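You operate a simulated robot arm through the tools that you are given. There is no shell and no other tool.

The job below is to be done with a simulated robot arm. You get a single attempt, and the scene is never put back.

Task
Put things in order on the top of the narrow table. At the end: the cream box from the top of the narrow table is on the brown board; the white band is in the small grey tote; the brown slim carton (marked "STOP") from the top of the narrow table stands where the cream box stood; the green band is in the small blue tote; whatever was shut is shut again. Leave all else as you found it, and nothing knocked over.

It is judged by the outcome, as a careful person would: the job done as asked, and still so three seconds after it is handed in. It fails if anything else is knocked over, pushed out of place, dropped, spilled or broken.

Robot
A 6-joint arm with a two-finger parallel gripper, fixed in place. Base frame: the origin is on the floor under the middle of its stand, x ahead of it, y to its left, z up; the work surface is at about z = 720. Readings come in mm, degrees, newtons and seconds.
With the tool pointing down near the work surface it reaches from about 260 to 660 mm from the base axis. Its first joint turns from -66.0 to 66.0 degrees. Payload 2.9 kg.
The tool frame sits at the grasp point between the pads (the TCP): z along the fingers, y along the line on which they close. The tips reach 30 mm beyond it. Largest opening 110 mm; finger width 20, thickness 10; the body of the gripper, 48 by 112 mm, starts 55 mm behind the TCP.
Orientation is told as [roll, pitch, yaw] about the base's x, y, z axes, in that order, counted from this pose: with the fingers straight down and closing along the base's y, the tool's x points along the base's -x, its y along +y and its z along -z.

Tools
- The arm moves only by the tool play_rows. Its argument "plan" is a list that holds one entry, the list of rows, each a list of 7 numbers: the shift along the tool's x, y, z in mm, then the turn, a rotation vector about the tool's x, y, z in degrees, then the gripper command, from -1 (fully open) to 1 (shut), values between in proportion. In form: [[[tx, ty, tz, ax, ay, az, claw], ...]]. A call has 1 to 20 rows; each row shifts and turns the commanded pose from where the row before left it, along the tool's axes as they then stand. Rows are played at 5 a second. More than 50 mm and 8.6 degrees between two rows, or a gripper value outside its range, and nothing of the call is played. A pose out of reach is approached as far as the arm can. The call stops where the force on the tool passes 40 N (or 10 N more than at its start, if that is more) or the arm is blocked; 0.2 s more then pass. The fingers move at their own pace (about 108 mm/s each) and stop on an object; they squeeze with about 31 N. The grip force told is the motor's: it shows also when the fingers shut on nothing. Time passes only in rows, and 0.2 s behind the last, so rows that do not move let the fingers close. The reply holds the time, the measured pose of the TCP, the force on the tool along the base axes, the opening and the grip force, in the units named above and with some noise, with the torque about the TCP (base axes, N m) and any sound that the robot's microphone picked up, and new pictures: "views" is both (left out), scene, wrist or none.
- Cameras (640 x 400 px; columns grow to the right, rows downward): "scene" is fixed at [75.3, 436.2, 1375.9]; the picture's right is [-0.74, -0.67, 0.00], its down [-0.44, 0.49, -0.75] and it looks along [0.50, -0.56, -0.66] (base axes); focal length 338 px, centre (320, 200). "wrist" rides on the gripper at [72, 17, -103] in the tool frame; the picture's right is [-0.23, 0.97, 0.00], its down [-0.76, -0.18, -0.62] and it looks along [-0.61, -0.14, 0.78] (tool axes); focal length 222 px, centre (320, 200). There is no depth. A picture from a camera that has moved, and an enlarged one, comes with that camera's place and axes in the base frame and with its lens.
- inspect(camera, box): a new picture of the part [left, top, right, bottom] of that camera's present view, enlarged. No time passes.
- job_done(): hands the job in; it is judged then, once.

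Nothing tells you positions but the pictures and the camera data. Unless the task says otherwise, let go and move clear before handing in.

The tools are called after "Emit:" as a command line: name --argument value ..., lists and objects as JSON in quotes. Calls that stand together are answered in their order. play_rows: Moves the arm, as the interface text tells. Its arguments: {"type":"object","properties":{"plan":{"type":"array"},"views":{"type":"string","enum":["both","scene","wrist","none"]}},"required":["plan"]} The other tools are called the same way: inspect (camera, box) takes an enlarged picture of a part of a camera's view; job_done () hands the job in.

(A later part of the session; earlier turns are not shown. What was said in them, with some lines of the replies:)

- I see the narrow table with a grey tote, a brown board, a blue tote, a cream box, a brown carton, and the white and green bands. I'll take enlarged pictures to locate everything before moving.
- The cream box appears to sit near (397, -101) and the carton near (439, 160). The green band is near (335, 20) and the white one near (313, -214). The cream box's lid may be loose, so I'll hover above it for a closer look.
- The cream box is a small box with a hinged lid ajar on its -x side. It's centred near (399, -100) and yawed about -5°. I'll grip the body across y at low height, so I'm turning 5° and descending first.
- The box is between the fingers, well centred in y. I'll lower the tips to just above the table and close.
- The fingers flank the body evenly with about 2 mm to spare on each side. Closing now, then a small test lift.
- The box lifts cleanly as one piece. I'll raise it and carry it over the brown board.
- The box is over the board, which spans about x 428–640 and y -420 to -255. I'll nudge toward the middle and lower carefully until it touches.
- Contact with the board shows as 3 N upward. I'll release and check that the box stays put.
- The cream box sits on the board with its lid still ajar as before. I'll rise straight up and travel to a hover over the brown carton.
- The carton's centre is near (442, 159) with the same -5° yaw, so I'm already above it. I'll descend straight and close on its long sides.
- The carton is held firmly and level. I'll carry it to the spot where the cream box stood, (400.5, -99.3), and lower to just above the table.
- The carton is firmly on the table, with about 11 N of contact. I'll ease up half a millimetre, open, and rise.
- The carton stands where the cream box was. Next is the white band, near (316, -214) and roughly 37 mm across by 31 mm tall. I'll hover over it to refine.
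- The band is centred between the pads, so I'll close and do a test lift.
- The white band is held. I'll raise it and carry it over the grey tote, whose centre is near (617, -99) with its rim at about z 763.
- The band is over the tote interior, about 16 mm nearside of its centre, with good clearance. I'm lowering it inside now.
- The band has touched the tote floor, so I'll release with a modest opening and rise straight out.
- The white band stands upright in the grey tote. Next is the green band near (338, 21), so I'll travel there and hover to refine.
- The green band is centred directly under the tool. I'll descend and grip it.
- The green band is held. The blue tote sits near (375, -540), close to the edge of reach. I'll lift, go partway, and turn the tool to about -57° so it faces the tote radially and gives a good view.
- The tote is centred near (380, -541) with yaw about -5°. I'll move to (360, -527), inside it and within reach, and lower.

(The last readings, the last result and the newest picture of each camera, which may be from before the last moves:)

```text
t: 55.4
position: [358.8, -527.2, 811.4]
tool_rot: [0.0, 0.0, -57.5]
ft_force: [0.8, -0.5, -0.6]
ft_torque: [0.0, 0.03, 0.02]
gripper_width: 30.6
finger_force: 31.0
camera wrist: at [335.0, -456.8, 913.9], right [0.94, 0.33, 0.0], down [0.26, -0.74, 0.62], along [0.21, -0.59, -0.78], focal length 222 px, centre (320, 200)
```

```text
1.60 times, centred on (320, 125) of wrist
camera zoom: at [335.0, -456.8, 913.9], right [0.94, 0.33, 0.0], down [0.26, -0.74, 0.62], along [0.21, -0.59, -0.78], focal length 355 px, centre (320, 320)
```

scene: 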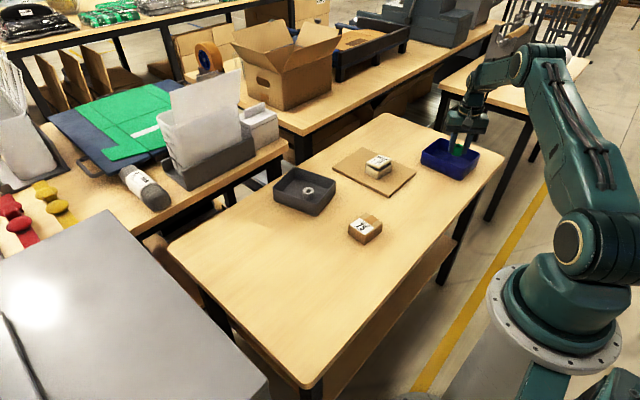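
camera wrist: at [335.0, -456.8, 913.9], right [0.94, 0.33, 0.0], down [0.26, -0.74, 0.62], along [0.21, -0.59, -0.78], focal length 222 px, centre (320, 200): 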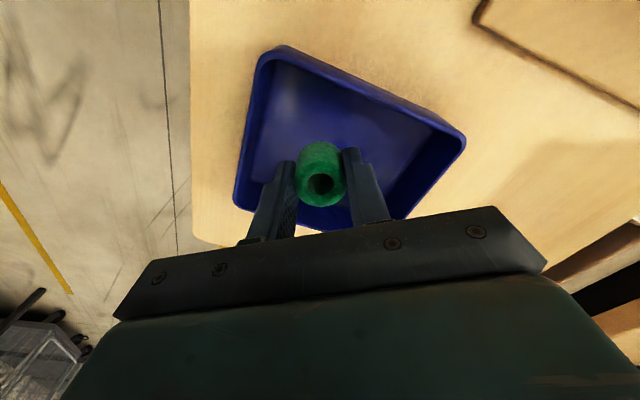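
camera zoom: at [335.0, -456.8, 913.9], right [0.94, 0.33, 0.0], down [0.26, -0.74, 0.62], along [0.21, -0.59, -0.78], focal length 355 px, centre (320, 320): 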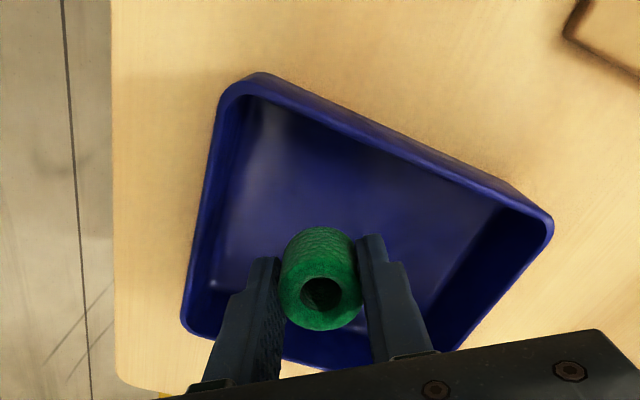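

Emit:
play_rows --plan '[[[0, 0, 22, 0, 0, 0, 1], [0, 0, 18, 0, 0, 0, 1], [0, 0, 7, 0, 0, 0, 1], [0, 0, 0, 0, 0, 0, 1], [0, 0, 2, 0, 0, 0, 1], [0, 0, 1, 0, 0, 0, 1], [0, 0, 0, 0, 0, 0, 1]]]' --views "none"

Emit:
inspect --camera "scene" --box '[390, 100, 510, 200]'

```text
t: 57.0
position: [360.3, -525.8, 761.5]
tool_rot: [0.0, 0.1, -57.4]
ft_force: [-0.3, 0.3, -0.8]
ft_torque: [0.04, 0.04, 0.02]
gripper_width: 30.7
finger_force: 31.1
```

```text
4.00 times, centred on (450, 150) of scene
camera zoom: at [75.3, 436.2, 1375.9], right [-0.74, -0.67, 0.0], down [-0.44, 0.49, -0.75], along [0.5, -0.56, -0.66], focal length 1350 px, centre (-200, 400)
```

zoom: 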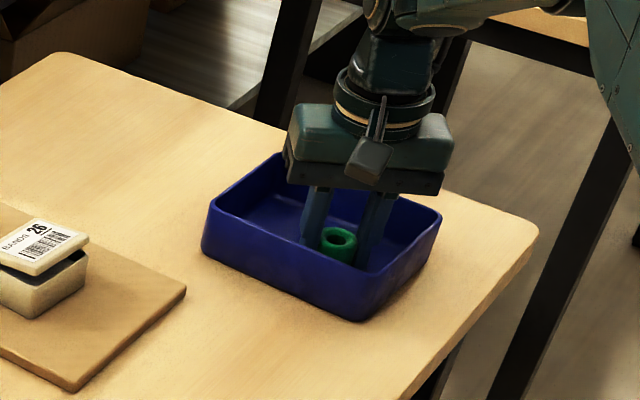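

Emit:
play_rows --plan '[[[0, 0, 1.5, 0, 0, 0, 1], [0, 0, 1, 0, 0, 0, 1], [0, 0, 0, 0, 0, 0, 1]]]' --views "none"

```text
t: 57.8
position: [358.6, -526.4, 756.8]
tool_rot: [0.0, 0.1, -57.5]
ft_force: [0.4, 0.7, 1.2]
ft_torque: [-0.01, 0.02, 0.01]
gripper_width: 30.7
finger_force: 30.5
```

Emit:
play_rows --plan '[[[0, 0, 0.8, 0, 0, 0, 1], [0, 0, 0, 0, 0, 0, 1]]]' --views "none"

```text
t: 58.4
position: [359.4, -526.6, 759.6]
tool_rot: [0.0, 0.0, -57.5]
ft_force: [-1.2, 1.6, 6.3]
ft_torque: [0.01, 0.02, -0.01]
gripper_width: 30.3
finger_force: 30.7
```

The green band is on the blue tote's floor (6 N). Releasing now and rising straight up.

Emit:
play_rows --plan '[[[0, 0, -0.3, 0, 0, 0, 1], [0, 0, 0, 0, 0, 0, 0.25], [0, 0, 0, 0, 0, 0, 0.14], [0, 0, 0, 0, 0, 0, 0.14], [0, 0, -10, 0, 0, 0, 0.14], [0, 0, -25, 0, 0, 0, 0.14], [0, 0, -30, 0, 0, 0, 0.14], [0, 0, -35, 0, 0, 0, 0.14], [0, 0, 0, 0, 0, 0, 0.14]]]' --views "both"

Emit:
inspect --camera "scene" --box '[390, 100, 510, 200]'

Emit:
inspect --camera "wrist" --box '[120, 0, 520, 250]'

```text
t: 60.4
position: [359.6, -526.8, 857.3]
tool_rot: [0.0, 0.1, -57.5]
ft_force: [-0.4, 0.5, 0.3]
ft_torque: [0.03, -0.01, -0.03]
gripper_width: 47.3
finger_force: 0.0
camera wrist: at [334.7, -456.3, 961.0], right [0.94, 0.33, 0.0], down [0.26, -0.74, 0.62], along [0.21, -0.59, -0.78], focal length 222 px, centre (320, 200)
```

scene: 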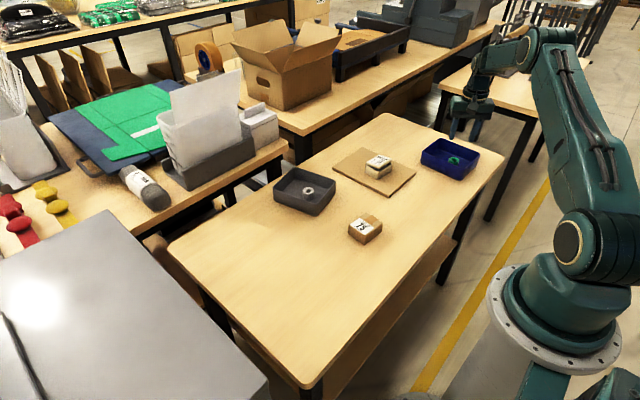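
wrist: 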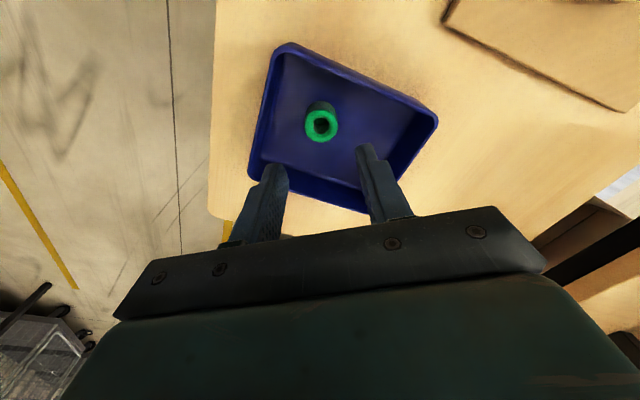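

```text
4.00 times, centred on (450, 150) of scene
camera zoom: at [75.3, 436.2, 1375.9], right [-0.74, -0.67, 0.0], down [-0.44, 0.49, -0.75], along [0.5, -0.56, -0.66], focal length 1350 px, centre (-200, 400)
```

zoom: 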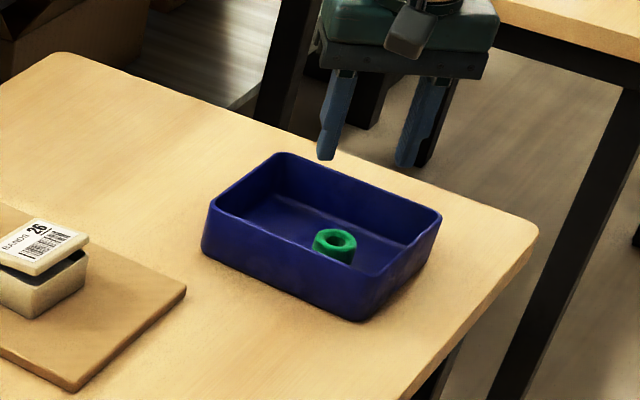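

```text
1.60 times, centred on (320, 125) of wrist
camera zoom: at [334.7, -456.3, 961.0], right [0.94, 0.33, 0.0], down [0.26, -0.74, 0.62], along [0.21, -0.59, -0.78], focal length 355 px, centre (320, 320)
```

zoom: 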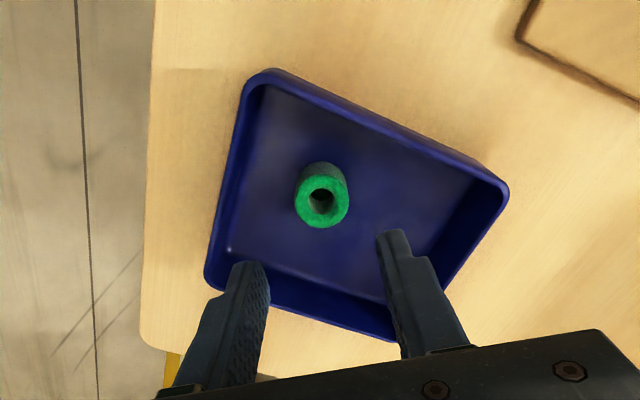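

Both bands are in their totes. I'll raise the arm a bit more and make a final check of everything on the table.

Emit:
play_rows --plan '[[[0, 0, -20, 0, 0, 0, 0.14], [10, 0, -25, 0, 0, 0, 0.14], [20, 0, -25, 0, 0, 0, 0.14], [20, 0, -10, 0, 0, 0, 0.14], [0, 0, 0, 0, 0, 0, 0.14], [0, 0, 0, 0, 0, 0, 0.14], [0, 0, 0, 0, 0, 0, 0.14]]]' --views "both"

Emit:
inspect --camera "scene" --box '[260, 110, 520, 272]'

Emit:
inspect --camera "scene" --box '[330, 130, 430, 255]'

```text
t: 62.0
position: [334.4, -484.1, 936.7]
tool_rot: [0.0, 0.2, -57.4]
ft_force: [-0.6, 0.0, -0.5]
ft_torque: [-0.01, -0.01, 0.0]
gripper_width: 47.3
finger_force: 0.1
camera wrist: at [309.1, -414.6, 1040.8], right [0.94, 0.33, 0.0], down [0.26, -0.74, 0.62], along [0.21, -0.59, -0.78], focal length 222 px, centre (320, 200)
```

scene: 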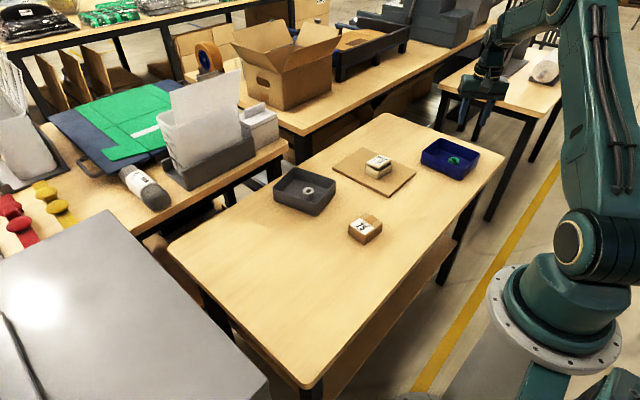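
wrist: 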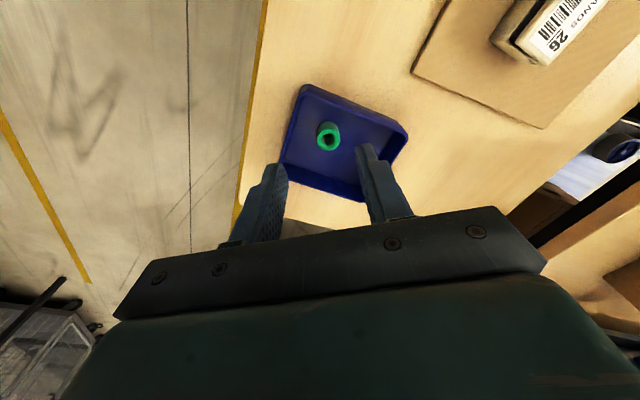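

```text
2.46 times, centred on (390, 191) of scene
camera zoom: at [75.3, 436.2, 1375.9], right [-0.74, -0.67, 0.0], down [-0.44, 0.49, -0.75], along [0.5, -0.56, -0.66], focal length 831 px, centre (148, 222)
```

zoom: 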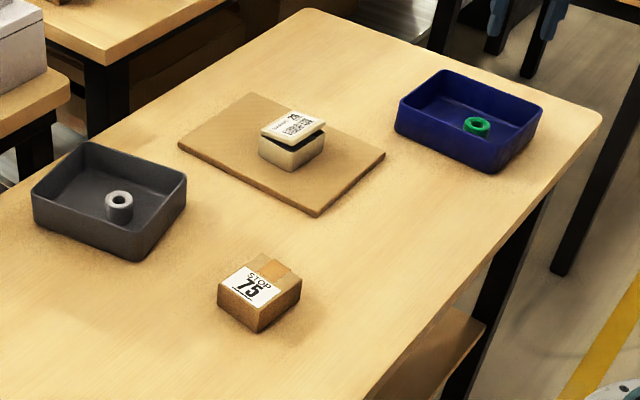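

```text
3.20 times, centred on (380, 192) of scene
camera zoom: at [75.3, 436.2, 1375.9], right [-0.74, -0.67, 0.0], down [-0.44, 0.49, -0.75], along [0.5, -0.56, -0.66], focal length 1080 px, centre (128, 224)
```

zoom: 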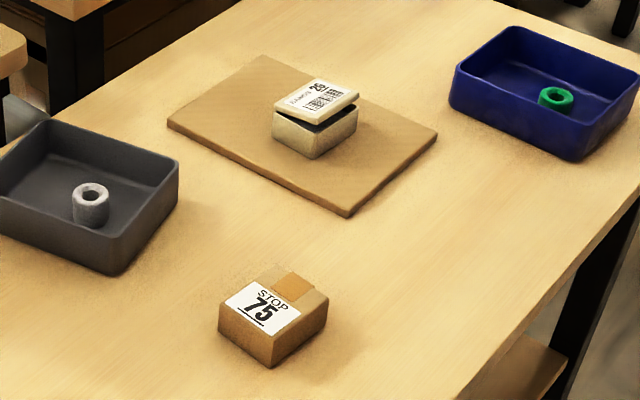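

All four items are where they should be. The cream box is on the board with its lid ajar as I found it, and the carton stands on the box's old spot. The white band is in the grey tote and the green band is in the blue one. The totes and board haven't moved, and the gripper is empty and clear, so I'm handing in.

Emit:
job_done

```text
The job is handed in.
```

I've put the narrow table in order and handed the job in; no verdict has come back yet. In the last pictures everything was upright, and both totes and the board were where they started.

- **Cream box:** it is on the brown board. Its lid was slightly ajar at the start, so I left it ajar.
- **Brown "STOP" carton:** it stands where the cream box stood, at the same angle and within a few millimetres by the camera.
- **White band:** it stands upright in the small grey tote.
- **Green band:** it stands upright in the small blue tote, a little nearer the arm than the tote's centre because the tote is close to the edge of reach.

I opened nothing during the job, so there was nothing to shut again. The gripper is empty and clear of the table.
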